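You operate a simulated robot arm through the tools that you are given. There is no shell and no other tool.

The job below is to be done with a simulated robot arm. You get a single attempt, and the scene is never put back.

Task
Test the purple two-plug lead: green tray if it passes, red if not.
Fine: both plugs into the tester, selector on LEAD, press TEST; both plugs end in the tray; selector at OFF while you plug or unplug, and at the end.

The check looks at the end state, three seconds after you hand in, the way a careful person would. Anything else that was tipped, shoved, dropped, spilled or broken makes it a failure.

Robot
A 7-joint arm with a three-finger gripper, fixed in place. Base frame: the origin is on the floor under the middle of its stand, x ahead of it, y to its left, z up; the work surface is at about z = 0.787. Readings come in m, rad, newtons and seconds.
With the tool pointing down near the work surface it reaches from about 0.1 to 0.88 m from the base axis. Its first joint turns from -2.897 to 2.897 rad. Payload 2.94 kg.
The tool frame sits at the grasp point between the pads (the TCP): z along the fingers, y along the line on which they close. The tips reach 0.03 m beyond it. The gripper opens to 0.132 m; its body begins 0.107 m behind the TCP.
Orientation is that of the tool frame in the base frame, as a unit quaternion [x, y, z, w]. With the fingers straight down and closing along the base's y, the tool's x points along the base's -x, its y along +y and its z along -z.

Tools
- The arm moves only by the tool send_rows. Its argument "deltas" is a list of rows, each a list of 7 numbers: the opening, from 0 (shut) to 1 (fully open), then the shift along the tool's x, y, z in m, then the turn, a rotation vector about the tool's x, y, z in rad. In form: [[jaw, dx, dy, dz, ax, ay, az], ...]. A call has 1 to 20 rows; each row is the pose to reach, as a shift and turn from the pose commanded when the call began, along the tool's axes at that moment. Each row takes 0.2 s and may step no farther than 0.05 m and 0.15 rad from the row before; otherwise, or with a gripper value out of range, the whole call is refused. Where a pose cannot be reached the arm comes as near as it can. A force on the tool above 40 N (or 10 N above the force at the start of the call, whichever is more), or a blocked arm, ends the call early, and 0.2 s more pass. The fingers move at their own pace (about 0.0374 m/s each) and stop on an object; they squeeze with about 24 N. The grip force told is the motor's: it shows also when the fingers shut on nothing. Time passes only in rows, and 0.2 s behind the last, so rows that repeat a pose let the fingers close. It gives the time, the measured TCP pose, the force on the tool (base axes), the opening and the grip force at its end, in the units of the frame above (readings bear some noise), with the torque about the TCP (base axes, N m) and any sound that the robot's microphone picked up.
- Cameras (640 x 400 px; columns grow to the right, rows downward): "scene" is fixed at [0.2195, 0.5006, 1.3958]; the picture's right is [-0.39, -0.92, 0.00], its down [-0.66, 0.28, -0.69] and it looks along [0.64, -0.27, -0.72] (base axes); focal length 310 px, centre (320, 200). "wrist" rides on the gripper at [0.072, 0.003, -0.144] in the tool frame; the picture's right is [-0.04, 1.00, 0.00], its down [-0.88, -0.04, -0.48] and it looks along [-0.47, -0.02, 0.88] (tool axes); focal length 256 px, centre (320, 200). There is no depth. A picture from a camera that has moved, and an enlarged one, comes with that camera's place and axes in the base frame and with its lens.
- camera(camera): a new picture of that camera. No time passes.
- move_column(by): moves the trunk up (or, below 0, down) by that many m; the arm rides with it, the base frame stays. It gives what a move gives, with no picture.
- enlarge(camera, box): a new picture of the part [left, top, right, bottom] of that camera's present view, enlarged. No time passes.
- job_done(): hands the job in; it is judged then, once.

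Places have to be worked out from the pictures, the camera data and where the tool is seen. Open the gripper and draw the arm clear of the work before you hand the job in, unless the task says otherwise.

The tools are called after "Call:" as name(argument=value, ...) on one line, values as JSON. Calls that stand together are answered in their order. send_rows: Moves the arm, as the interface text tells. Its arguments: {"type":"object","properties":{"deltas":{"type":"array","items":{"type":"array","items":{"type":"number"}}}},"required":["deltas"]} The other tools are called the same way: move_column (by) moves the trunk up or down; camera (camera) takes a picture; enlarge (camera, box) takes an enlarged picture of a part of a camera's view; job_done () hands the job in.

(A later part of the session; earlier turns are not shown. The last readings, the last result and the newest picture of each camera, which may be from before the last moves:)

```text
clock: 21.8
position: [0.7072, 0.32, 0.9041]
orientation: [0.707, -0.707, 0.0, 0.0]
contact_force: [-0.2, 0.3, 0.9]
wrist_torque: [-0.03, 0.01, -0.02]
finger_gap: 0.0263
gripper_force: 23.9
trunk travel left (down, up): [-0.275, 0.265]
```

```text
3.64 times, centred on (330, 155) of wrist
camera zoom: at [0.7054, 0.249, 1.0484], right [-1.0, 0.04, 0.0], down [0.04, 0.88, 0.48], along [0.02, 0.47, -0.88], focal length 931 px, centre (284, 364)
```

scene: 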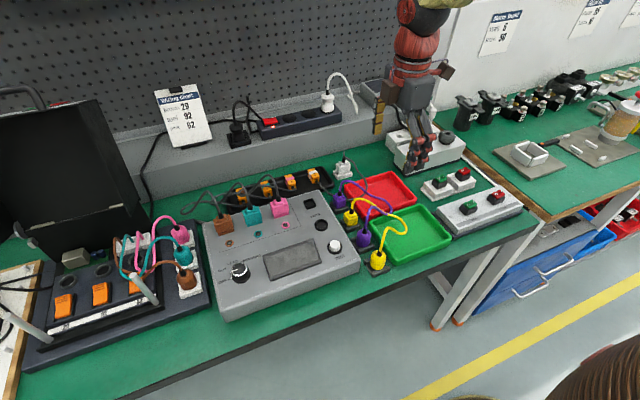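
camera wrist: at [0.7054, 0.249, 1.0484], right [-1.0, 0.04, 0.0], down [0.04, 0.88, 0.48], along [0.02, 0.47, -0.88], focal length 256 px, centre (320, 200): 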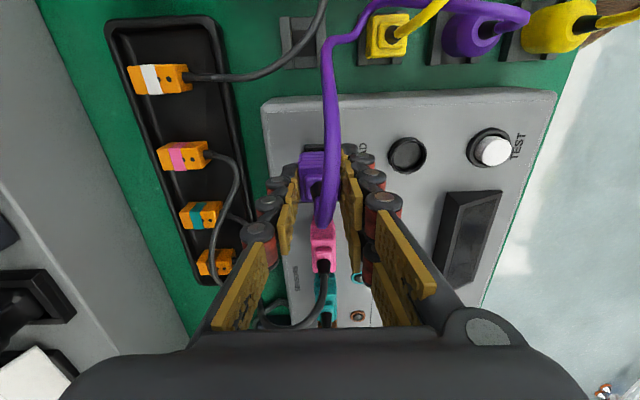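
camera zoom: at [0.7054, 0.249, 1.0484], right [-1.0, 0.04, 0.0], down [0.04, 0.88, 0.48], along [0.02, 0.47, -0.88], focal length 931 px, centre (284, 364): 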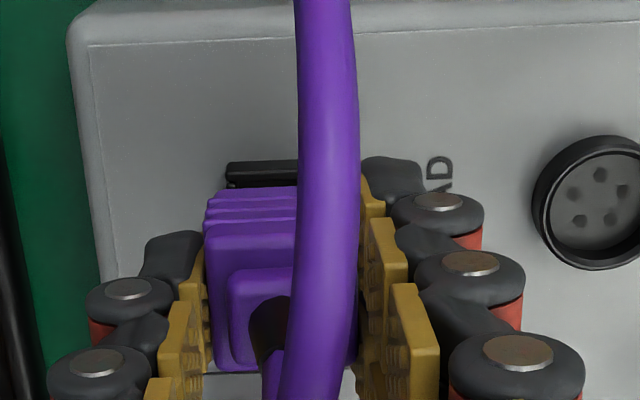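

The plug is near the socket; part of the collar's −y edge is visible behind it. I'll zoom in on both views to see the plug's underside and alignment.

Call:
enlarge(camera="scene", box=[298, 175, 328, 215])

Call:
enlarge(camera="wrist", box=[290, 130, 350, 190])

```text
10.00 times, centred on (313, 195) of scene
camera zoom: at [0.2195, 0.5006, 1.3958], right [-0.39, -0.92, 0.0], down [-0.66, 0.28, -0.69], along [0.64, -0.27, -0.72], focal length 3101 px, centre (390, 250)
```

zoom: 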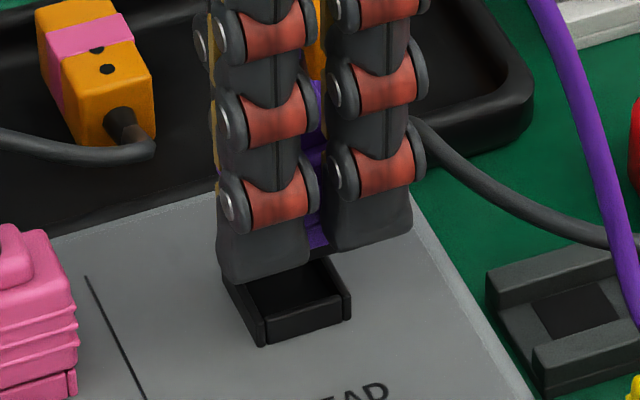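

```text
6.67 times, centred on (320, 160) of wrist
camera zoom: at [0.7054, 0.249, 1.0484], right [-1.0, 0.04, 0.0], down [0.04, 0.88, 0.48], along [0.02, 0.47, -0.88], focal length 1707 px, centre (320, 467)
```

zoom: 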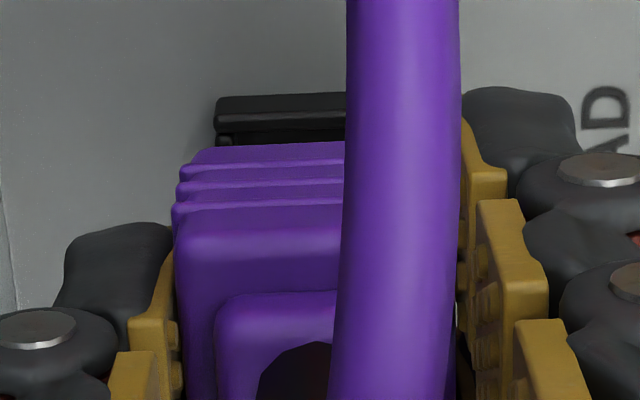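

Collar centre appears about 2–3 mm toward −x and ~1 mm toward +y of the TCP. I'll correct that and lower to about TCP z≈0.892 (just above the collar) for a closer comparison.

Call:
send_rows(deltas=[[0, 0, 0.002, 0, 0, 0, 0], [0, -0.001, 0.002, 0.003, 0, 0, 0], [0, -0.001, 0.002, 0.007, 0, 0, 0], [0, -0.001, 0.002, 0.01, 0, 0, 0], [0, -0.001, 0.002, 0.012, 0, 0, 0], [0, -0.001, 0.002, 0.012, 0, 0, 0]])

Call:
enlarge(camera="wrist", box=[285, 130, 355, 200])

Call:
enlarge(camera="scene", box=[298, 180, 328, 215])

```text
clock: 23.2
position: [0.7059, 0.3202, 0.8928]
orientation: [0.708, -0.706, 0.0, 0.0]
contact_force: [-0.1, -0.1, 0.1]
wrist_torque: [0.0, -0.01, -0.02]
finger_gap: 0.0259
gripper_force: 24.2
trunk travel left (down, up): [-0.275, 0.265]
```

```text
5.71 times, centred on (320, 165) of wrist
camera zoom: at [0.7035, 0.2494, 1.0363], right [-1.0, 0.04, 0.0], down [0.04, 0.88, 0.48], along [0.02, 0.48, -0.88], focal length 1463 px, centre (320, 400)
```

zoom: 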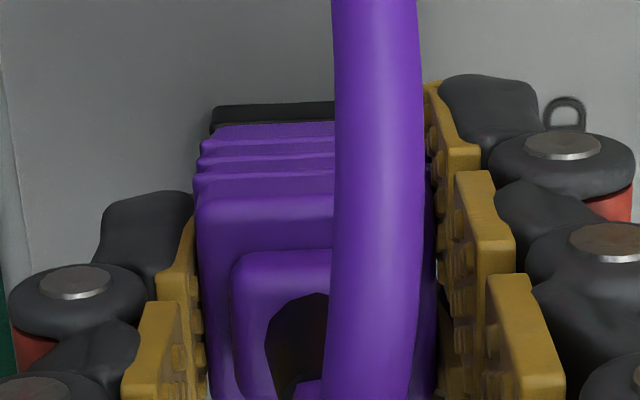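

```text
11.43 times, centred on (313, 198) of scene
camera zoom: at [0.2195, 0.5006, 1.3958], right [-0.39, -0.92, 0.0], down [-0.66, 0.28, -0.69], along [0.64, -0.27, -0.72], focal length 3544 px, centre (400, 229)
```

zoom: 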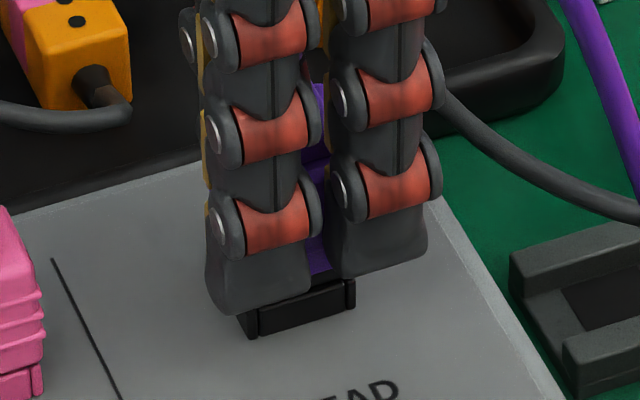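

Plug and collar look aligned within about 1–2 mm. I'll lower gently a few millimetres at a time and watch the force for contact.

Call:
send_rows(deltas=[[0, -0.0005, 0, 0.002, 0, 0, 0], [0, -0.0005, 0, 0.004, 0, 0, 0], [0, -0.0005, 0, 0.006, 0, 0, 0], [0, -0.0005, 0, 0.006, 0, 0, 0]])

Call:
enlarge(camera="wrist", box=[285, 130, 355, 200])

Call:
enlarge(camera="scene", box=[298, 180, 328, 215])

```text
clock: 24.2
position: [0.7067, 0.3229, 0.8878]
orientation: [0.708, -0.706, 0.0, 0.0]
contact_force: [0.1, 1.5, -0.9]
wrist_torque: [0.05, 0.05, -0.01]
finger_gap: 0.0264
gripper_force: 24.0
trunk travel left (down, up): [-0.275, 0.265]
```

```text
5.71 times, centred on (320, 165) of wrist
camera zoom: at [0.7046, 0.2504, 1.0309], right [-1.0, 0.04, 0.0], down [0.04, 0.88, 0.48], along [0.02, 0.47, -0.88], focal length 1463 px, centre (320, 400)
```

zoom: 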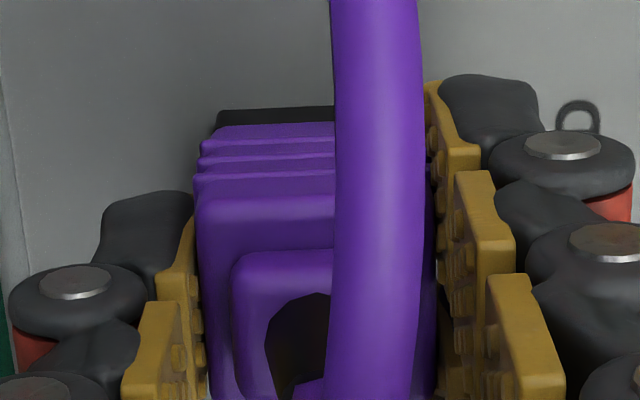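

```text
11.43 times, centred on (313, 198) of scene
camera zoom: at [0.2195, 0.5006, 1.3958], right [-0.39, -0.92, 0.0], down [-0.66, 0.28, -0.69], along [0.64, -0.27, -0.72], focal length 3544 px, centre (400, 229)
```

zoom: 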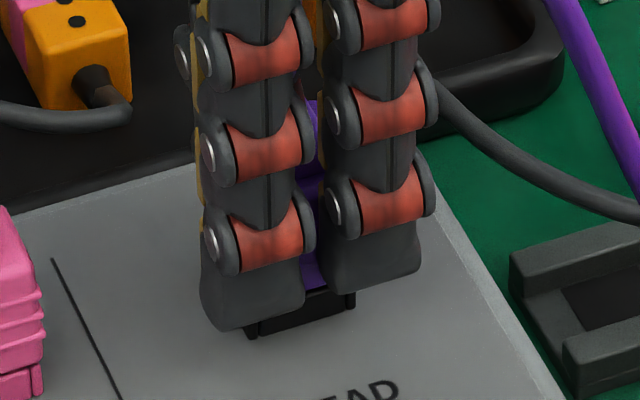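

Slight +y reaction (1.5 N), so the nose may be touching the collar's guide; I'll shift +1 mm in y and continue down in small steps.

Call:
send_rows(deltas=[[0, -0.001, 0, 0.001, 0, 0, 0], [0, -0.001, 0, 0.003, 0, 0, 0], [0, -0.001, 0, 0.004, 0, 0, 0], [0, -0.001, 0, 0.004, 0, 0, 0]])

Call:
enlarge(camera="wrist", box=[285, 130, 355, 200])

```text
clock: 25.2
position: [0.7085, 0.3226, 0.8854]
orientation: [0.708, -0.706, 0.001, -0.001]
contact_force: [4.1, 2.1, 17.1]
wrist_torque: [-0.11, -0.06, 0.0]
finger_gap: 0.0262
gripper_force: 24.6
trunk travel left (down, up): [-0.275, 0.265]
```

```text
5.71 times, centred on (320, 165) of wrist
camera zoom: at [0.7046, 0.2508, 1.0295], right [-1.0, 0.04, 0.0], down [0.04, 0.88, 0.48], along [0.02, 0.48, -0.88], focal length 1463 px, centre (320, 400)
```

zoom: 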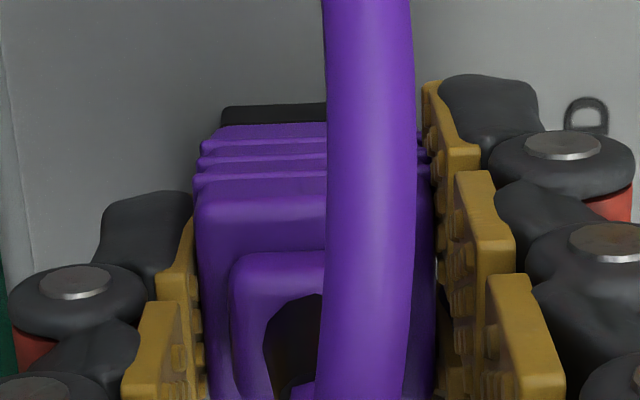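

Contact at TCP z≈0.8855 with 17 N, and the reaction pushes the plug toward +x and +y, suggesting the hole lies that way. I'll ease the pressure and slide in small steps in that direction.

Call:
send_rows(deltas=[[0, 0, 0, -0.002, 0, 0, 0], [0, 0, -0.0005, -0.002, 0, 0, 0], [0, 0, -0.001, -0.0015, 0, 0, 0], [0, 0, -0.0015, -0.0015, 0, 0, 0]])

```text
clock: 26.2
position: [0.7072, 0.3218, 0.8861]
orientation: [0.707, -0.707, 0.0, -0.001]
contact_force: [4.2, 2.5, 15.9]
wrist_torque: [0.11, -0.06, -0.09]
finger_gap: 0.0261
gripper_force: 24.2
trunk travel left (down, up): [-0.275, 0.265]
```

Still +x/+y reaction at the same height. I'll step a little further toward +x and +y with light pressure.

Call:
send_rows(deltas=[[0, 0, -0.0005, 0.0, 0, 0, 0], [0, -0.0005, -0.001, 0.0, 0, 0, 0], [0, -0.001, -0.001, 0.0, 0, 0, 0], [0, -0.001, -0.0015, 0.0, 0, 0, 0]])

Call:
enlarge(camera="wrist", box=[285, 130, 355, 200])

Call:
enlarge(camera="scene", box=[298, 180, 328, 215])

```text
clock: 27.2
position: [0.7079, 0.3228, 0.885]
orientation: [0.707, -0.707, 0.0, 0.0]
contact_force: [-6.0, -5.8, 20.9]
wrist_torque: [-0.2, 0.26, -0.01]
finger_gap: 0.0261
gripper_force: 24.6
trunk travel left (down, up): [-0.275, 0.265]
```

```text
5.71 times, centred on (320, 165) of wrist
camera zoom: at [0.7055, 0.2513, 1.0295], right [-1.0, 0.04, 0.0], down [0.04, 0.88, 0.48], along [0.02, 0.47, -0.88], focal length 1463 px, centre (320, 400)
```

zoom: 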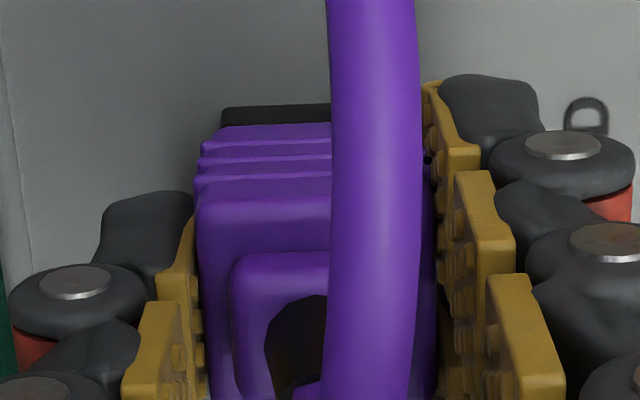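

```text
11.43 times, centred on (313, 198) of scene
camera zoom: at [0.2195, 0.5006, 1.3958], right [-0.39, -0.92, 0.0], down [-0.66, 0.28, -0.69], along [0.64, -0.27, -0.72], focal length 3544 px, centre (400, 229)
```

zoom: 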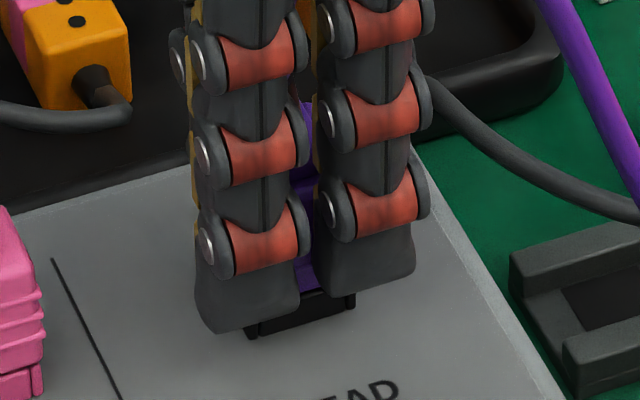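

Lateral reactions flipped sign while the plug stayed put relative to the collar, so the neutral point is between: about x≈0.7068, y≈0.3226. I'll unload there and read the forces.

Call:
send_rows(deltas=[[0, 0.0003, 0.001, -0.001, 0, 0, 0], [0, 0.0007, 0.0018, -0.0022, 0, 0, 0], [0, 0.0007, 0.0018, -0.0022, 0, 0, 0], [0, 0.0007, 0.0018, -0.0022, 0, 0, 0]])

Call:
enlarge(camera="wrist", box=[285, 130, 355, 200])

```text
clock: 28.2
position: [0.7082, 0.3229, 0.8863]
orientation: [0.708, -0.706, 0.001, 0.001]
contact_force: [0.6, 1.1, -2.4]
wrist_torque: [0.11, -0.03, 0.0]
finger_gap: 0.0262
gripper_force: 24.2
trunk travel left (down, up): [-0.275, 0.265]
```

```text
5.71 times, centred on (320, 165) of wrist
camera zoom: at [0.7057, 0.2513, 1.0295], right [-1.0, 0.04, 0.0], down [0.04, 0.88, 0.47], along [0.02, 0.47, -0.88], focal length 1463 px, centre (320, 400)
```

zoom: 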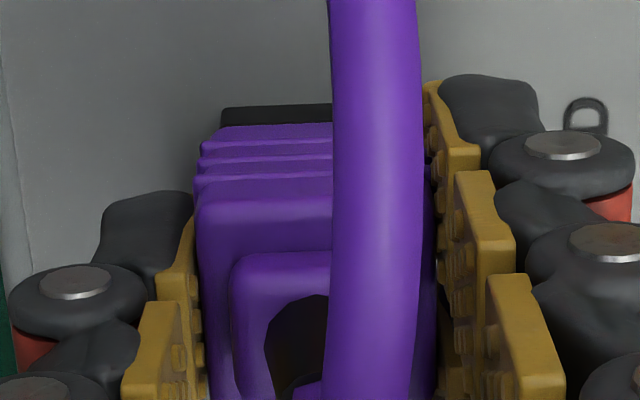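

With the pressure released there is now a −2.4 N pull (retention), so the nose may already be seated. I'll zoom hard on the plug/collar junction in the scene view.

Call:
enlarge(camera="scene", box=[300, 192, 318, 212])

Call:
enlarge(camera="wrist", box=[300, 140, 330, 165])

```text
16.00 times, centred on (309, 202) of scene
camera zoom: at [0.2195, 0.5006, 1.3958], right [-0.39, -0.92, 0.0], down [-0.66, 0.28, -0.69], along [0.64, -0.27, -0.72], focal length 4962 px, centre (496, 168)
```

zoom: 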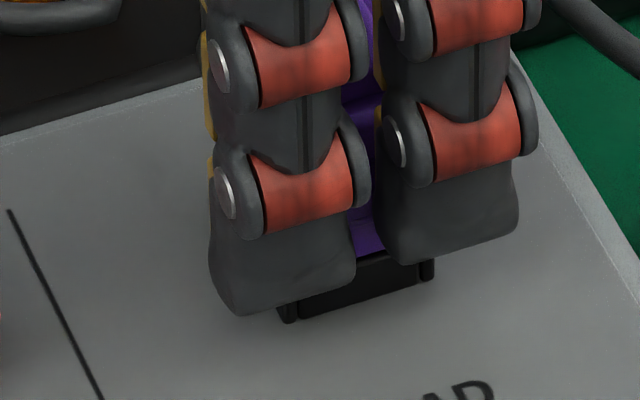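

```text
16.00 times, centred on (315, 152) of wrist
camera zoom: at [0.7057, 0.2513, 1.0295], right [-1.0, 0.04, 0.0], down [0.04, 0.88, 0.47], along [0.02, 0.47, -0.88], focal length 4096 px, centre (400, 960)
```

zoom: 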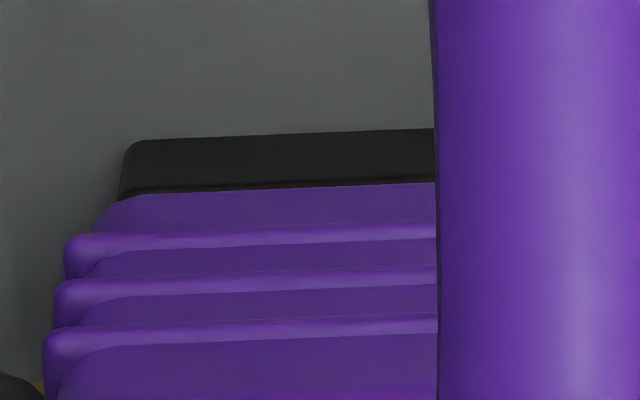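

The plug's lower edge sits directly on the collar and its outline matches the collar all round, and there is retention, so it looks seated. I'll press once more lightly to make sure, then open slightly and check.

Call:
send_rows(deltas=[[0, 0, 0, 0.001, 0, 0, 0], [0, 0, 0, 0.003, 0, 0, 0], [0, 0, 0, 0.004, 0, 0, 0], [0, 0, 0, 0.001, 0, 0, 0], [0, 0, 0, 0.0, 0, 0, 0]])

Call:
enlarge(camera="wrist", box=[285, 130, 355, 200])

```text
clock: 29.4
position: [0.7078, 0.3219, 0.8861]
orientation: [0.707, -0.707, 0.0, 0.0]
contact_force: [5.4, 1.8, -1.7]
wrist_torque: [0.11, -0.29, 0.04]
finger_gap: 0.0262
gripper_force: 24.3
trunk travel left (down, up): [-0.275, 0.265]
```

```text
5.71 times, centred on (320, 165) of wrist
camera zoom: at [0.7055, 0.2513, 1.0295], right [-1.0, 0.04, 0.0], down [0.04, 0.88, 0.48], along [0.02, 0.47, -0.88], focal length 1463 px, centre (320, 400)
```

zoom: 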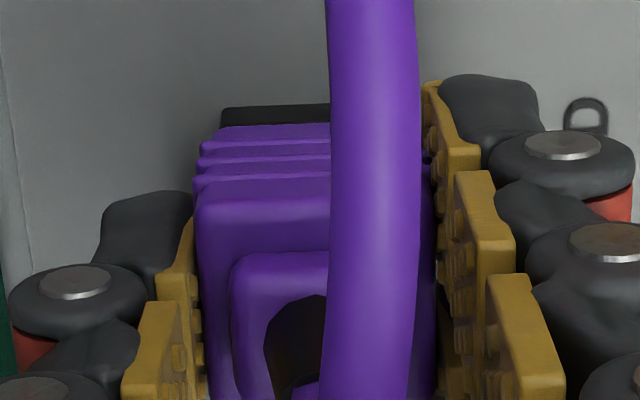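

Pressing more doesn't move it further, consistent with being seated. I'll open the fingers slightly and inspect.

Call:
send_rows(deltas=[[0.15, 0, 0, 0, 0, 0, 0], [0.3, 0, 0, 0, 0, 0, 0], [0.33, 0, 0, 0, 0, 0, 0], [0.33, 0, 0, 0, 0, 0, 0]])

Call:
enlarge(camera="scene", box=[296, 180, 326, 215])

Call:
enlarge(camera="wrist", box=[270, 110, 370, 190])

```text
clock: 30.4
position: [0.7076, 0.3225, 0.8873]
orientation: [0.707, -0.707, 0.0, 0.0]
contact_force: [0.5, -0.9, -0.6]
wrist_torque: [-0.03, -0.05, -0.05]
finger_gap: 0.0435
gripper_force: 0.0
trunk travel left (down, up): [-0.275, 0.265]
```

```text
11.43 times, centred on (311, 198) of scene
camera zoom: at [0.2195, 0.5006, 1.3958], right [-0.39, -0.92, 0.0], down [-0.66, 0.28, -0.69], along [0.64, -0.27, -0.72], focal length 3544 px, centre (423, 229)
```

zoom: 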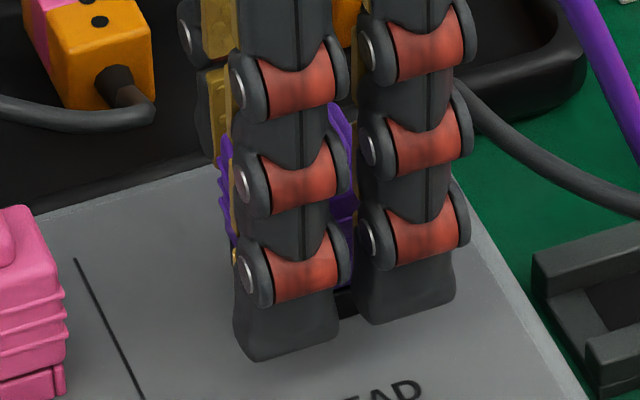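

```text
5.00 times, centred on (320, 150) of wrist
camera zoom: at [0.7051, 0.2513, 1.0308], right [-1.0, 0.04, 0.0], down [0.04, 0.88, 0.48], along [0.02, 0.47, -0.88], focal length 1280 px, centre (320, 450)
```

zoom: 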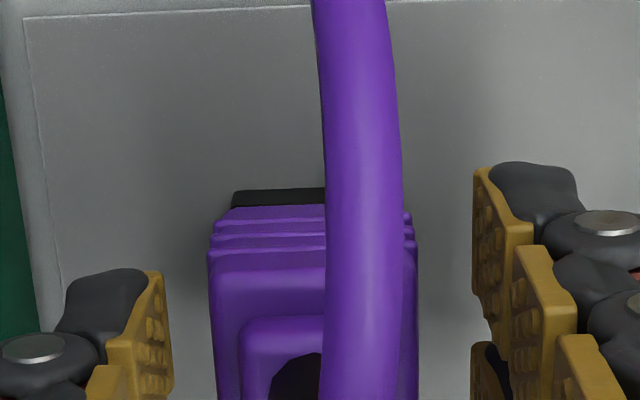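

The plug stays put in the socket. I'll raise straight up and take a clear look at how it sits.

Call:
send_rows(deltas=[[0.33, 0, 0, -0.01, 0, 0, 0], [0.33, 0, 0, -0.025, 0, 0, 0], [0.33, 0, 0, -0.045, 0, 0, 0], [0.33, 0, 0, -0.07, 0, 0, 0], [0.33, 0, 0, -0.09, 0, 0, 0], [0.33, 0, 0, -0.09, 0, 0, 0]])

Call:
enlarge(camera="scene", box=[280, 160, 340, 220])

Call:
camera(camera="wrist")

```text
clock: 31.8
position: [0.7074, 0.3208, 0.9766]
orientation: [0.708, -0.706, 0.0, 0.0]
contact_force: [-0.2, -0.4, 0.1]
wrist_torque: [0.0, 0.01, 0.0]
finger_gap: 0.0437
gripper_force: 0.1
trunk travel left (down, up): [-0.275, 0.265]
```

```text
6.67 times, centred on (310, 190) of scene
camera zoom: at [0.2195, 0.5006, 1.3958], right [-0.39, -0.92, 0.0], down [-0.66, 0.28, -0.69], along [0.64, -0.27, -0.72], focal length 2067 px, centre (387, 267)
```

zoom: 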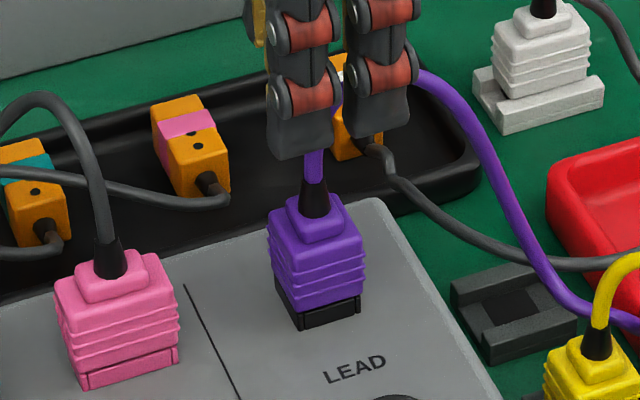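

```text
taken
camera wrist: at [0.7043, 0.2512, 1.1193], right [-1.0, 0.04, 0.0], down [0.04, 0.88, 0.48], along [0.02, 0.47, -0.88], focal length 256 px, centre (320, 200)
```

wrist: 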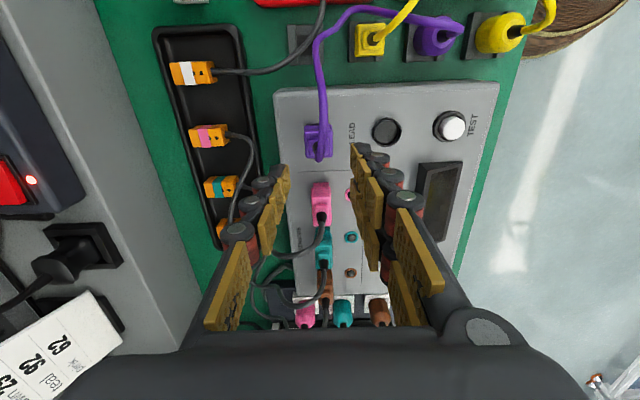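

The square plug is flush on its collar, matching the pink plug beside it. Next I'll move above the parked round purple plug (about x=0.583, y=0.233) at height.

Call:
send_rows(deltas=[[0.36, 0.018, 0.025, 0, 0, 0, 0], [0.36, 0.036, 0.05, 0, 0, 0, 0], [0.36, 0.054, 0.075, 0, 0, 0, 0], [0.36, 0.072, 0.1, 0, 0, 0, 0], [0.36, 0.0898, 0.1238, 0.0, 0, 0, 0], [0.36, 0.0898, 0.1238, 0.03, 0, 0, 0], [0.36, 0.0898, 0.1238, 0.055, 0, 0, 0], [0.36, 0.0898, 0.1238, 0.055, 0, 0, 0]])

Call:
camera(camera="wrist")

Call:
enlarge(camera="wrist", box=[260, 90, 400, 200])

Call:
enlarge(camera="scene", box=[330, 190, 410, 280])

```text
clock: 33.6
position: [0.5838, 0.2326, 0.9216]
orientation: [0.708, -0.706, 0.0, 0.0]
contact_force: [0.1, -0.5, 1.1]
wrist_torque: [-0.03, -0.02, 0.02]
finger_gap: 0.0476
gripper_force: 0.0
trunk travel left (down, up): [-0.275, 0.265]
```

```text
taken
camera wrist: at [0.5816, 0.1613, 1.0659], right [-1.0, 0.04, 0.0], down [0.04, 0.88, 0.48], along [0.02, 0.48, -0.88], focal length 256 px, centre (320, 200)
```

wrist: 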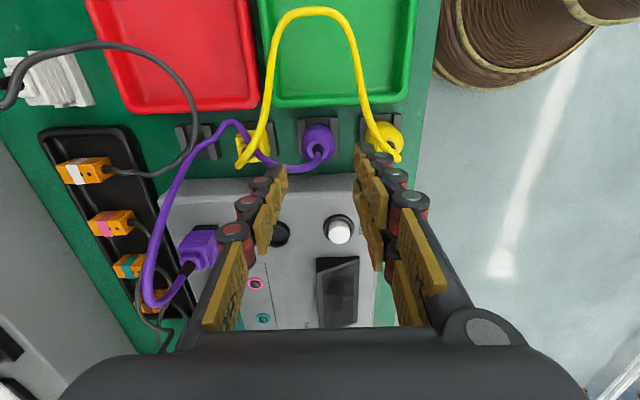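

```text
3.64 times, centred on (330, 145) of wrist
camera zoom: at [0.5816, 0.1613, 1.0659], right [-1.0, 0.04, 0.0], down [0.04, 0.88, 0.48], along [0.02, 0.48, -0.88], focal length 931 px, centre (284, 400)
```

zoom: 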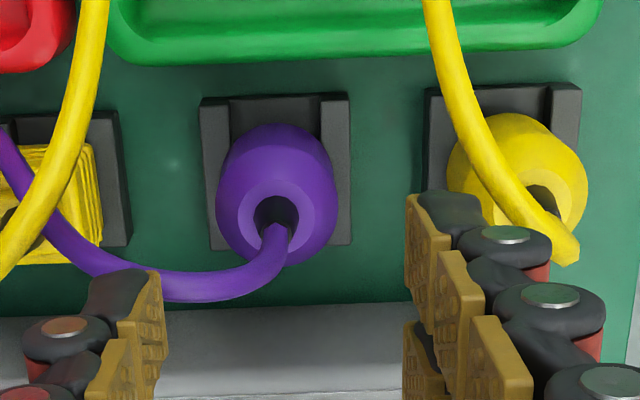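

```text
4.44 times, centred on (370, 235) of scene
camera zoom: at [0.2195, 0.5006, 1.3958], right [-0.39, -0.92, 0.0], down [-0.66, 0.28, -0.69], along [0.64, -0.27, -0.72], focal length 1378 px, centre (98, 44)
```

zoom: 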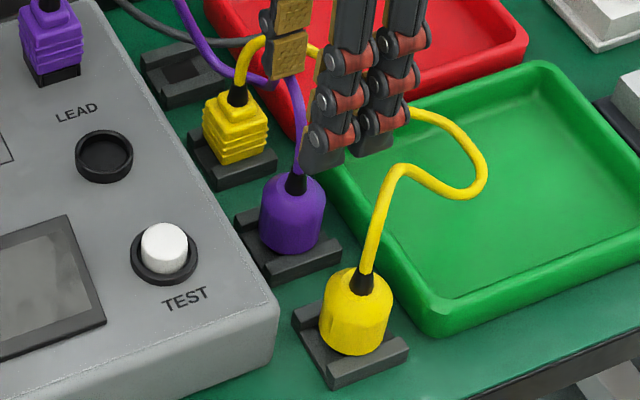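

The round plug is ~2 mm toward +x of the TCP (body ~0.033 m wide), with clear room to the yellow neighbours. I'll shift and descend most of the way, then check.

Call:
send_rows(deltas=[[0.35, 0, -0.002, 0.0, 0, 0, 0], [0.35, 0, -0.002, 0.015, 0, 0, 0], [0.35, 0, -0.002, 0.03, 0, 0, 0], [0.35, 0, -0.002, 0.045, 0, 0, 0], [0.35, 0, -0.002, 0.052, 0, 0, 0], [0.35, 0, -0.002, 0.052, 0, 0, 0]])

Call:
enlarge(camera="wrist", box=[250, 90, 390, 200])

Call:
enlarge(camera="scene", box=[330, 190, 400, 270])

```text
clock: 35.0
position: [0.587, 0.2305, 0.8694]
orientation: [-0.707, 0.707, 0.001, 0.0]
contact_force: [-0.3, 1.3, 0.8]
wrist_torque: [0.01, 0.02, -0.01]
finger_gap: 0.0463
gripper_force: 0.1
trunk travel left (down, up): [-0.275, 0.265]
```

```text
3.64 times, centred on (320, 145) of wrist
camera zoom: at [0.5845, 0.1606, 1.0135], right [-1.0, 0.04, 0.0], down [0.04, 0.88, 0.48], along [0.02, 0.48, -0.88], focal length 931 px, centre (320, 400)
```

zoom: 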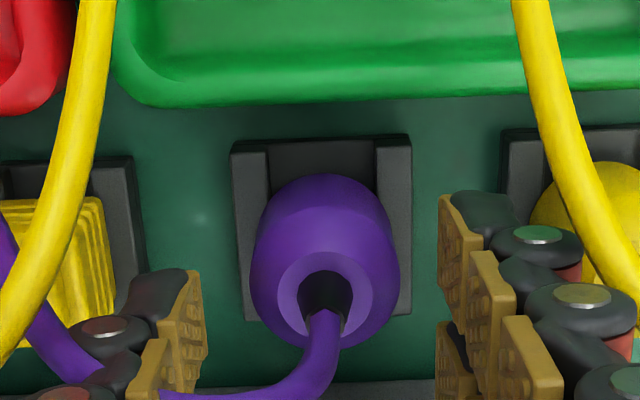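

```text
5.00 times, centred on (365, 230) of scene
camera zoom: at [0.2195, 0.5006, 1.3958], right [-0.39, -0.92, 0.0], down [-0.66, 0.28, -0.69], along [0.64, -0.27, -0.72], focal length 1550 px, centre (95, 50)
```

zoom: 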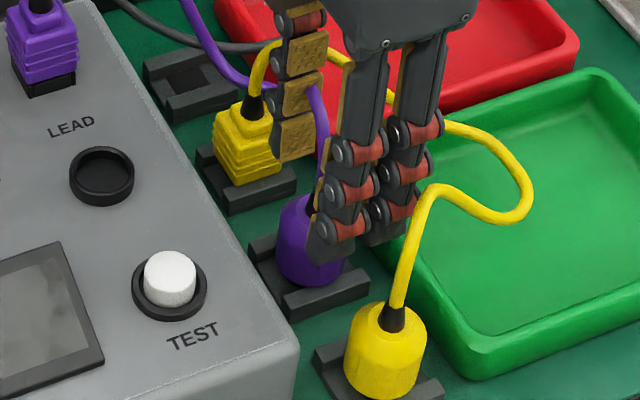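

Plug is centred between the pads to within 1 mm, with ~8 mm to the yellow plug. I'll descend to TCP z≈0.831 and close.

Call:
send_rows(deltas=[[0.35, 0, 0.0007, 0.01, 0, 0, 0], [0.35, 0, 0.0007, 0.02, 0, 0, 0], [0.35, 0, 0.0007, 0.03, 0, 0, 0], [0.35, 0, 0.0007, 0.036, 0, 0, 0], [0.35, 0, 0.0007, 0.0387, 0, 0, 0], [0.35, 0, 0.0007, 0.0387, 0, 0, 0]])

Call:
enlarge(camera="wrist", box=[250, 110, 390, 220])

Call:
enlarge(camera="scene", box=[330, 190, 400, 270])

```text
clock: 36.4
position: [0.587, 0.2323, 0.8323]
orientation: [0.708, -0.706, 0.001, -0.001]
contact_force: [0.5, 0.2, 0.6]
wrist_torque: [0.01, -0.01, -0.03]
finger_gap: 0.0461
gripper_force: 0.1
trunk travel left (down, up): [-0.275, 0.265]
```

```text
3.64 times, centred on (320, 165) of wrist
camera zoom: at [0.5838, 0.1619, 0.9746], right [-1.0, 0.04, 0.0], down [0.04, 0.88, 0.48], along [0.02, 0.48, -0.88], focal length 931 px, centre (320, 327)
```

zoom: 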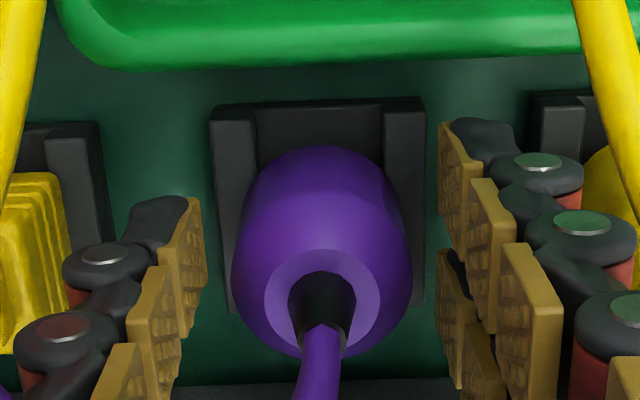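

```text
5.00 times, centred on (365, 230) of scene
camera zoom: at [0.2195, 0.5006, 1.3958], right [-0.39, -0.92, 0.0], down [-0.66, 0.28, -0.69], along [0.64, -0.27, -0.72], focal length 1550 px, centre (95, 50)
```

zoom: 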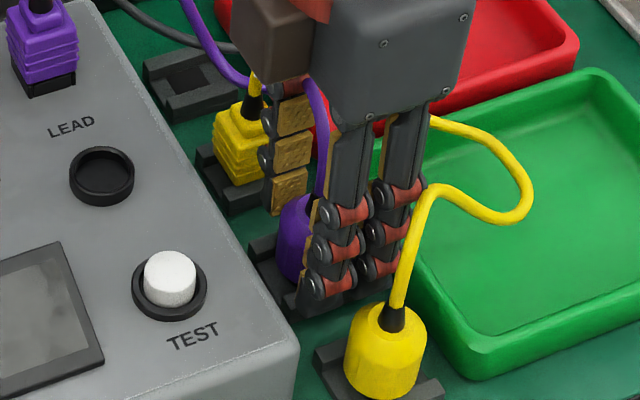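

Well centred with no contact. Closing the fingers now and letting the squeeze settle.

Call:
send_rows(deltas=[[0.1, 0, 0, 0, 0, 0, 0], [0, 0, 0, 0, 0, 0, 0], [0, 0, 0, 0, 0, 0, 0], [0, 0, 0, 0, 0, 0, 0], [0, 0, 0, 0, 0, 0, 0]])

Call:
enlarge(camera="wrist", box=[250, 110, 390, 220])

```text
clock: 37.6
position: [0.5864, 0.2319, 0.8302]
orientation: [0.707, -0.707, 0.0, 0.0]
contact_force: [-0.2, 0.3, -0.4]
wrist_torque: [-0.01, 0.05, 0.04]
finger_gap: 0.0304
gripper_force: 23.2
trunk travel left (down, up): [-0.275, 0.265]
```

```text
3.64 times, centred on (320, 165) of wrist
camera zoom: at [0.5838, 0.1619, 0.9747], right [-1.0, 0.04, 0.0], down [0.04, 0.88, 0.48], along [0.02, 0.48, -0.88], focal length 931 px, centre (320, 327)
```

zoom: 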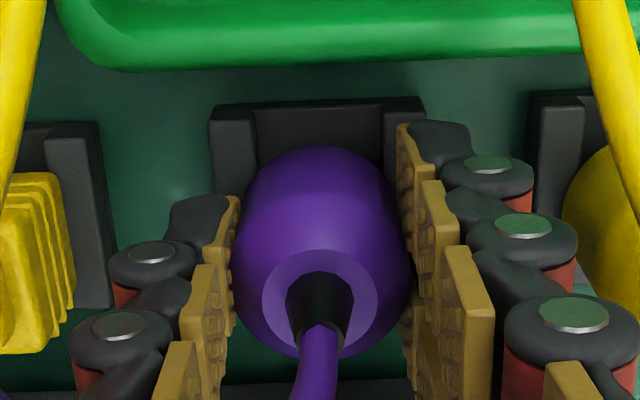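

Gripped: gap 0.0304 m, 23 N. I'll lift very slowly out of the holder and check that the plug follows.

Call:
send_rows(deltas=[[0, 0, 0, -0.002, 0, 0, 0], [0, 0, 0, -0.004, 0, 0, 0], [0, 0, 0, -0.006, 0, 0, 0], [0, 0, 0, -0.008, 0, 0, 0], [0, 0, 0, -0.01, 0, 0, 0], [0, 0, 0, -0.012, 0, 0, 0]])

Call:
enlarge(camera="wrist", box=[250, 110, 390, 220])

```text
clock: 39.0
position: [0.5865, 0.2345, 0.8426]
orientation: [0.708, -0.706, 0.0, 0.001]
contact_force: [-0.6, -0.3, -0.2]
wrist_torque: [0.02, -0.01, -0.03]
finger_gap: 0.0302
gripper_force: 24.1
trunk travel left (down, up): [-0.275, 0.265]
```

```text
3.64 times, centred on (320, 165) of wrist
camera zoom: at [0.5832, 0.1617, 0.9866], right [-1.0, 0.04, 0.0], down [0.04, 0.88, 0.48], along [0.02, 0.48, -0.88], focal length 931 px, centre (320, 327)
```

zoom: 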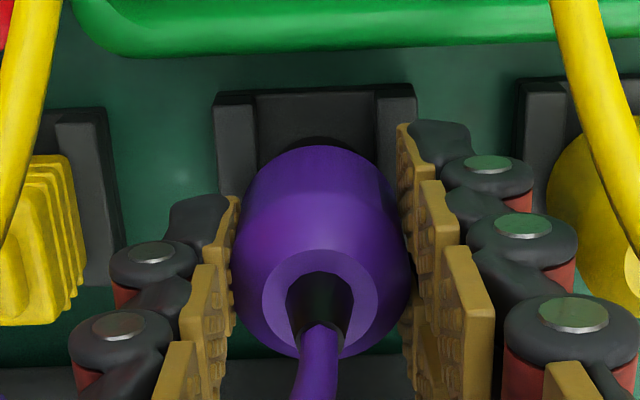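

The plug follows the hand. I'll continue the slow lift to about z≈0.912.

Call:
send_rows(deltas=[[0, 0, 0, -0.004, 0, 0, 0], [0, 0, 0, -0.009, 0, 0, 0], [0, 0, 0, -0.014, 0, 0, 0], [0, 0, 0, -0.019, 0, 0, 0], [0, 0, 0, -0.024, 0, 0, 0], [0, 0, 0, -0.029, 0, 0, 0], [0, 0, 0, -0.034, 0, 0, 0], [0, 0, 0, -0.039, 0, 0, 0], [0, 0, 0, -0.044, 0, 0, 0], [0, 0, 0, -0.049, 0, 0, 0], [0, 0, 0, -0.054, 0, 0, 0], [0, 0, 0, -0.059, 0, 0, 0], [0, 0, 0, -0.064, 0, 0, 0], [0, 0, 0, -0.067, 0, 0, 0], [0, 0, 0, -0.069, 0, 0, 0]])

Call:
camera(camera="wrist")

Call:
enlarge(camera="scene", box=[290, 160, 400, 280])

```text
clock: 42.2
position: [0.5856, 0.2313, 0.9117]
orientation: [0.708, -0.707, -0.001, 0.001]
contact_force: [0.2, -0.6, -0.8]
wrist_torque: [0.02, 0.0, -0.03]
finger_gap: 0.0304
gripper_force: 23.6
trunk travel left (down, up): [-0.275, 0.265]
```

```text
taken
camera wrist: at [0.5839, 0.1607, 1.0557], right [-1.0, 0.04, 0.0], down [0.04, 0.88, 0.48], along [0.02, 0.48, -0.88], focal length 256 px, centre (320, 200)
```

wrist: 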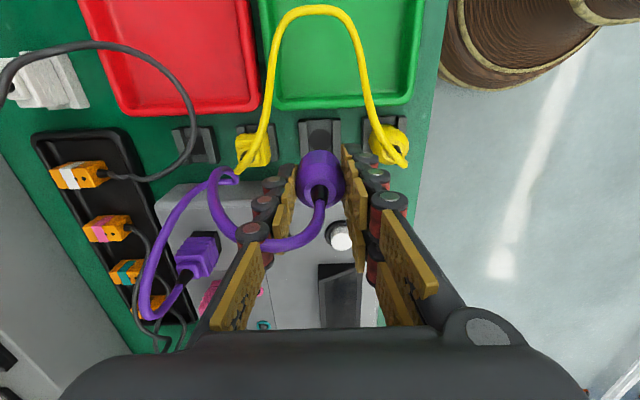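

```text
3.33 times, centred on (345, 220) of scene
camera zoom: at [0.2195, 0.5006, 1.3958], right [-0.39, -0.92, 0.0], down [-0.66, 0.28, -0.69], along [0.64, -0.27, -0.72], focal length 1034 px, centre (237, 133)
```

zoom: 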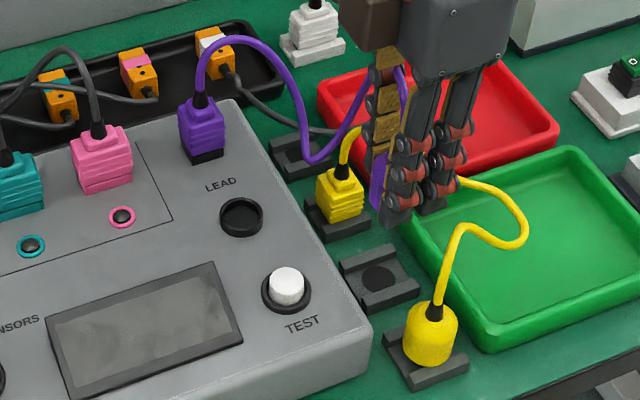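

Round plug is held and lifted clean. I'll carry it to above the round socket at about (0.634, 0.322), well above the TEST button.

Call:
send_rows(deltas=[[0, -0.004, -0.002, 0, 0, 0, 0], [0, -0.012, -0.007, 0, 0, 0, 0], [0, -0.02, -0.012, 0, 0, 0, 0], [0, -0.03, -0.017, 0, 0, 0, 0], [0, -0.04, -0.022, 0, 0, 0, 0], [0, -0.05, -0.028, 0, 0, 0, 0], [0, -0.06, -0.034, 0, 0, 0, 0], [0, -0.07, -0.04, 0, 0, 0, 0], [0, -0.079, -0.045, 0, 0, 0, 0], [0, -0.086, -0.048, 0, 0, 0, 0], [0, -0.089, -0.0495, 0, 0, 0, 0], [0, -0.089, -0.0495, 0, 0, 0, 0]])

Call:
enlarge(camera="wrist", box=[260, 100, 400, 210])

Call:
enlarge(camera="scene", box=[295, 180, 345, 240])

```text
clock: 44.8
position: [0.6335, 0.3206, 0.9121]
orientation: [0.708, -0.706, 0.001, 0.0]
contact_force: [0.2, -0.3, -0.5]
wrist_torque: [0.04, 0.01, 0.01]
finger_gap: 0.0303
gripper_force: 24.2
trunk travel left (down, up): [-0.275, 0.265]
```

```text
3.64 times, centred on (330, 155) of wrist
camera zoom: at [0.632, 0.2505, 1.0561], right [-1.0, 0.04, 0.0], down [0.04, 0.88, 0.48], along [0.02, 0.47, -0.88], focal length 931 px, centre (284, 364)
```

zoom: 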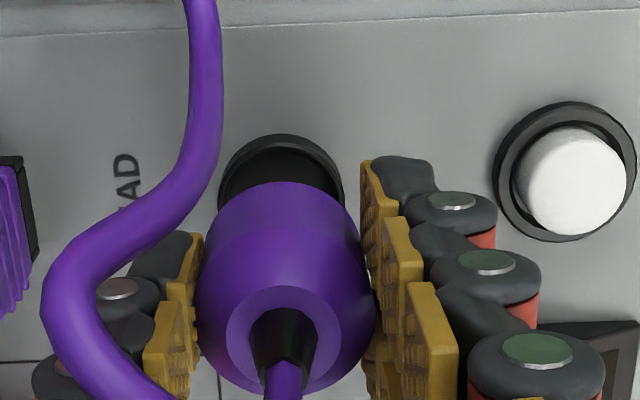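

```text
6.67 times, centred on (320, 210) of scene
camera zoom: at [0.2195, 0.5006, 1.3958], right [-0.39, -0.92, 0.0], down [-0.66, 0.28, -0.69], along [0.64, -0.27, -0.72], focal length 2067 px, centre (320, 133)
```

zoom: 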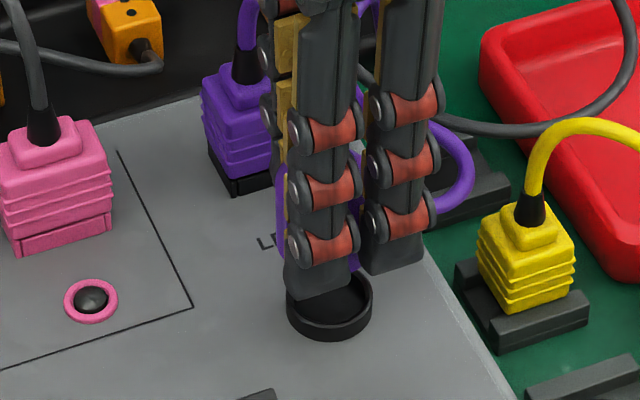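

Collar centre looks about 1 mm toward +x of the plug and nearly right in y. I'll correct slightly and lower to ~0.896 for a close check before insertion.

Call:
send_rows(deltas=[[0, 0, -0.0008, 0.003, 0, 0, 0], [0, 0, -0.0008, 0.007, 0, 0, 0], [0, 0, -0.0008, 0.011, 0, 0, 0], [0, 0, -0.0008, 0.015, 0, 0, 0], [0, 0, -0.0008, 0.016, 0, 0, 0]])

Call:
enlarge(camera="wrist", box=[280, 120, 370, 200])

Call:
enlarge(camera="scene", box=[305, 200, 335, 235])

```text
clock: 46.0
position: [0.636, 0.3197, 0.8966]
orientation: [0.707, -0.707, -0.001, 0.0]
contact_force: [0.3, 0.0, -0.7]
wrist_torque: [0.05, 0.0, 0.01]
finger_gap: 0.0302
gripper_force: 23.8
trunk travel left (down, up): [-0.275, 0.265]
```

```text
5.00 times, centred on (325, 160) of wrist
camera zoom: at [0.6328, 0.2494, 1.0395], right [-1.0, 0.04, 0.0], down [0.04, 0.88, 0.48], along [0.02, 0.48, -0.88], focal length 1280 px, centre (295, 400)
```

zoom: 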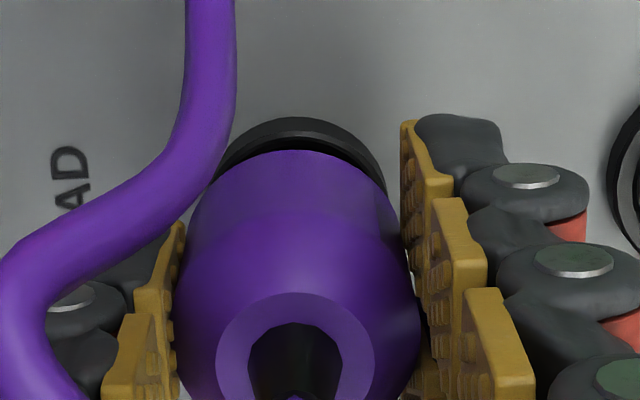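

```text
11.43 times, centred on (320, 218) of scene
camera zoom: at [0.2195, 0.5006, 1.3958], right [-0.39, -0.92, 0.0], down [-0.66, 0.28, -0.69], along [0.64, -0.27, -0.72], focal length 3544 px, centre (320, 0)
```

zoom: 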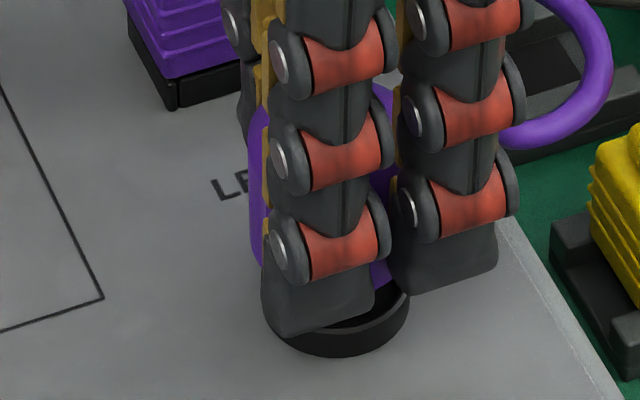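

Alignment looks within about a millimetre in both axes. I'll lower gently toward the expected seat height (TCP ≈0.886) while watching forces.

Call:
send_rows(deltas=[[0, 0, 0, 0.002, 0, 0, 0], [0, 0, 0, 0.004, 0, 0, 0], [0, 0, 0, 0.006, 0, 0, 0], [0, 0, 0, 0.0075, 0, 0, 0], [0, 0, 0, 0.0075, 0, 0, 0]])

Call:
enlarge(camera="wrist", box=[280, 120, 370, 200])

```text
clock: 47.2
position: [0.6354, 0.3212, 0.8876]
orientation: [-0.707, 0.707, 0.0, 0.0]
contact_force: [-1.8, -4.3, 2.1]
wrist_torque: [-0.16, 0.08, -0.02]
finger_gap: 0.0305
gripper_force: 24.3
trunk travel left (down, up): [-0.275, 0.265]
```

```text
5.00 times, centred on (325, 160) of wrist
camera zoom: at [0.6331, 0.2496, 1.0316], right [-1.0, 0.04, 0.0], down [0.04, 0.88, 0.48], along [0.02, 0.47, -0.88], focal length 1280 px, centre (295, 400)
```

zoom: 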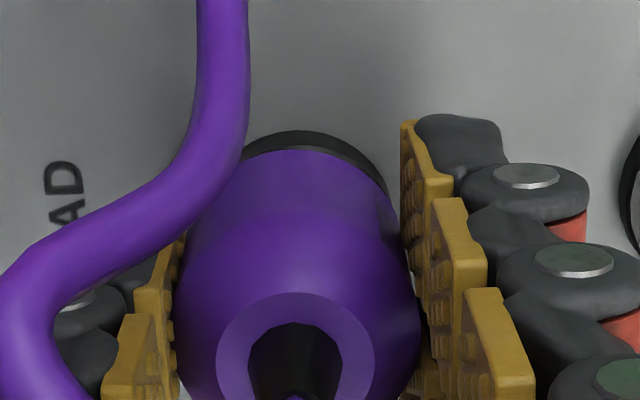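

Contact is light with a −4.3 N y-reaction, so the socket wants the plug slightly toward −y. I'll shift ~0.8 mm −y and continue down.

Call:
send_rows(deltas=[[0, 0.0008, 0.0003, 0, 0, 0, 0], [0, 0.0008, 0.0003, 0.001, 0, 0, 0], [0, 0.0008, 0.0003, 0.002, 0, 0, 0], [0, 0.0008, 0.0003, 0.003, 0, 0, 0], [0, 0.0008, 0.0003, 0.003, 0, 0, 0]])

Call:
enlarge(camera="wrist", box=[280, 120, 370, 200])

Call:
enlarge(camera="scene", box=[305, 200, 335, 235])

```text
clock: 48.4
position: [0.6348, 0.3192, 0.8865]
orientation: [0.708, -0.707, 0.0, -0.001]
contact_force: [-7.4, -4.4, 14.6]
wrist_torque: [-0.16, 0.42, 0.05]
finger_gap: 0.03
gripper_force: 23.7
trunk travel left (down, up): [-0.275, 0.265]
```

```text
5.00 times, centred on (325, 160) of wrist
camera zoom: at [0.6322, 0.2489, 1.03], right [-1.0, 0.04, 0.0], down [0.04, 0.88, 0.48], along [0.02, 0.48, -0.88], focal length 1280 px, centre (295, 400)
```

zoom: 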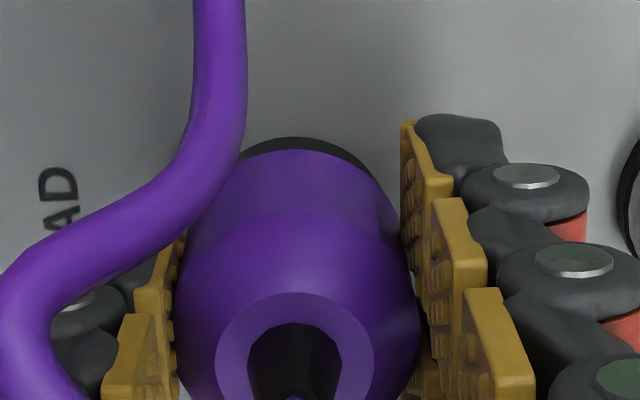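

```text
11.43 times, centred on (320, 218) of scene
camera zoom: at [0.2195, 0.5006, 1.3958], right [-0.39, -0.92, 0.0], down [-0.66, 0.28, -0.69], along [0.64, -0.27, -0.72], focal length 3544 px, centre (320, 0)
```

zoom: 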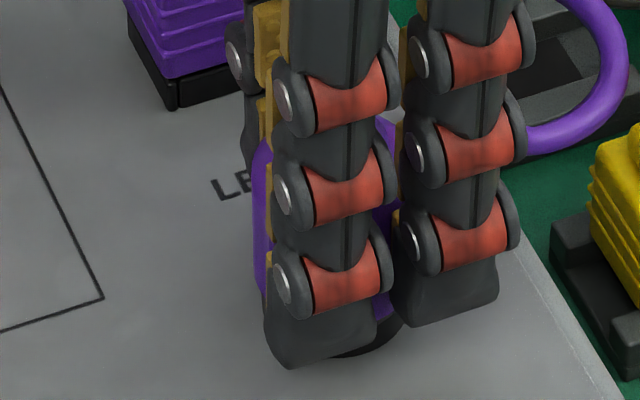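

Height 0.8865 matches the seat height of the square plug, and only the collar's side face is visible below the plug. I'll relax the lateral load (shift slightly −x, −y), press once more and see if it goes any deeper.

Call:
send_rows(deltas=[[0, 0.0004, 0.0006, -0.001, 0, 0, 0], [0, 0.0008, 0.0012, -0.001, 0, 0, 0], [0, 0.0008, 0.0012, 0.001, 0, 0, 0], [0, 0.0008, 0.0012, 0.002, 0, 0, 0], [0, 0.0008, 0.0012, 0.002, 0, 0, 0]])

Call:
enlarge(camera="wrist", box=[280, 120, 370, 200])

```text
clock: 49.6
position: [0.6349, 0.3202, 0.8866]
orientation: [0.707, -0.707, 0.001, -0.003]
contact_force: [-2.3, -0.9, 27.9]
wrist_torque: [-0.05, 0.19, -0.01]
finger_gap: 0.0305
gripper_force: 23.8
trunk travel left (down, up): [-0.275, 0.265]
```

```text
5.00 times, centred on (325, 160) of wrist
camera zoom: at [0.6316, 0.2486, 1.0298], right [-1.0, 0.04, 0.0], down [0.04, 0.88, 0.48], along [0.02, 0.48, -0.88], focal length 1280 px, centre (295, 400)
```

zoom: 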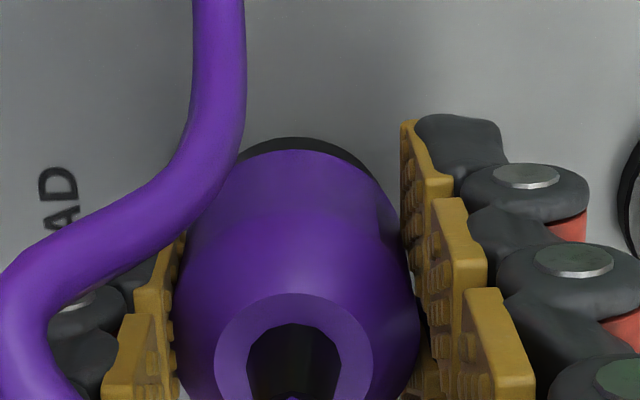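

28 N down with little lateral force and no further travel, so it is bottomed at the same height as the square plug. I'll unload, open slightly, and check.

Call:
send_rows(deltas=[[0, 0, 0, -0.0015, 0, 0, 0], [0, 0, 0, -0.003, 0, 0, 0], [0.15, 0, 0, -0.003, 0, 0, 0], [0.3, 0, 0, -0.003, 0, 0, 0], [0.35, 0, 0, -0.003, 0, 0, 0], [0.35, 0, 0, -0.003, 0, 0, 0]])

Call:
enlarge(camera="wrist", box=[260, 110, 380, 210])

Call:
enlarge(camera="scene", box=[295, 190, 345, 240])

```text
clock: 51.0
position: [0.6338, 0.3184, 0.8851]
orientation: [0.708, -0.706, -0.001, 0.001]
contact_force: [-0.2, -0.2, -0.2]
wrist_torque: [-0.02, 0.01, 0.0]
finger_gap: 0.0463
gripper_force: 0.0
trunk travel left (down, up): [-0.275, 0.265]
```

```text
4.00 times, centred on (320, 160) of wrist
camera zoom: at [0.6316, 0.2484, 1.0299], right [-1.0, 0.04, 0.0], down [0.04, 0.88, 0.47], along [0.02, 0.47, -0.88], focal length 1024 px, centre (320, 360)
```

zoom: 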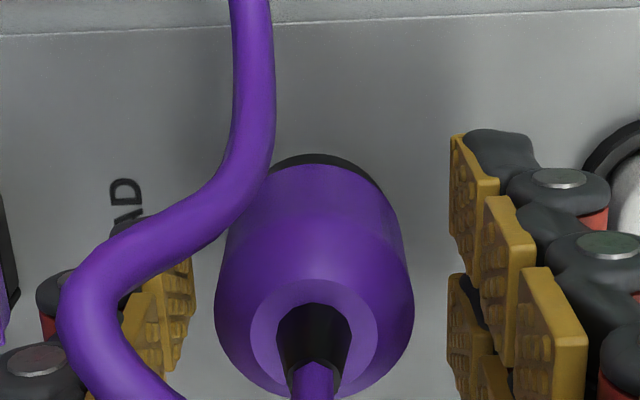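

```text
8.00 times, centred on (320, 215) of scene
camera zoom: at [0.2195, 0.5006, 1.3958], right [-0.39, -0.92, 0.0], down [-0.66, 0.28, -0.69], along [0.64, -0.27, -0.72], focal length 2481 px, centre (320, 80)
```

zoom: 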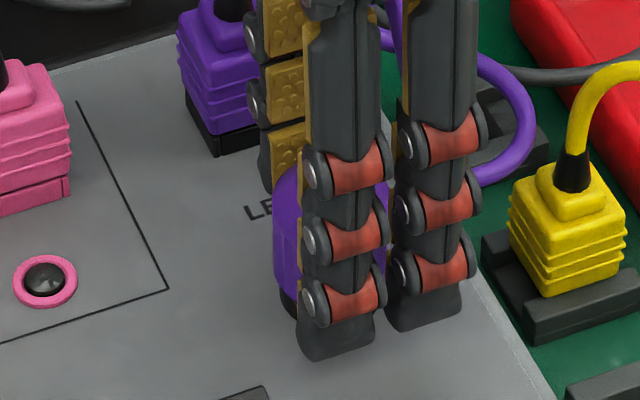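

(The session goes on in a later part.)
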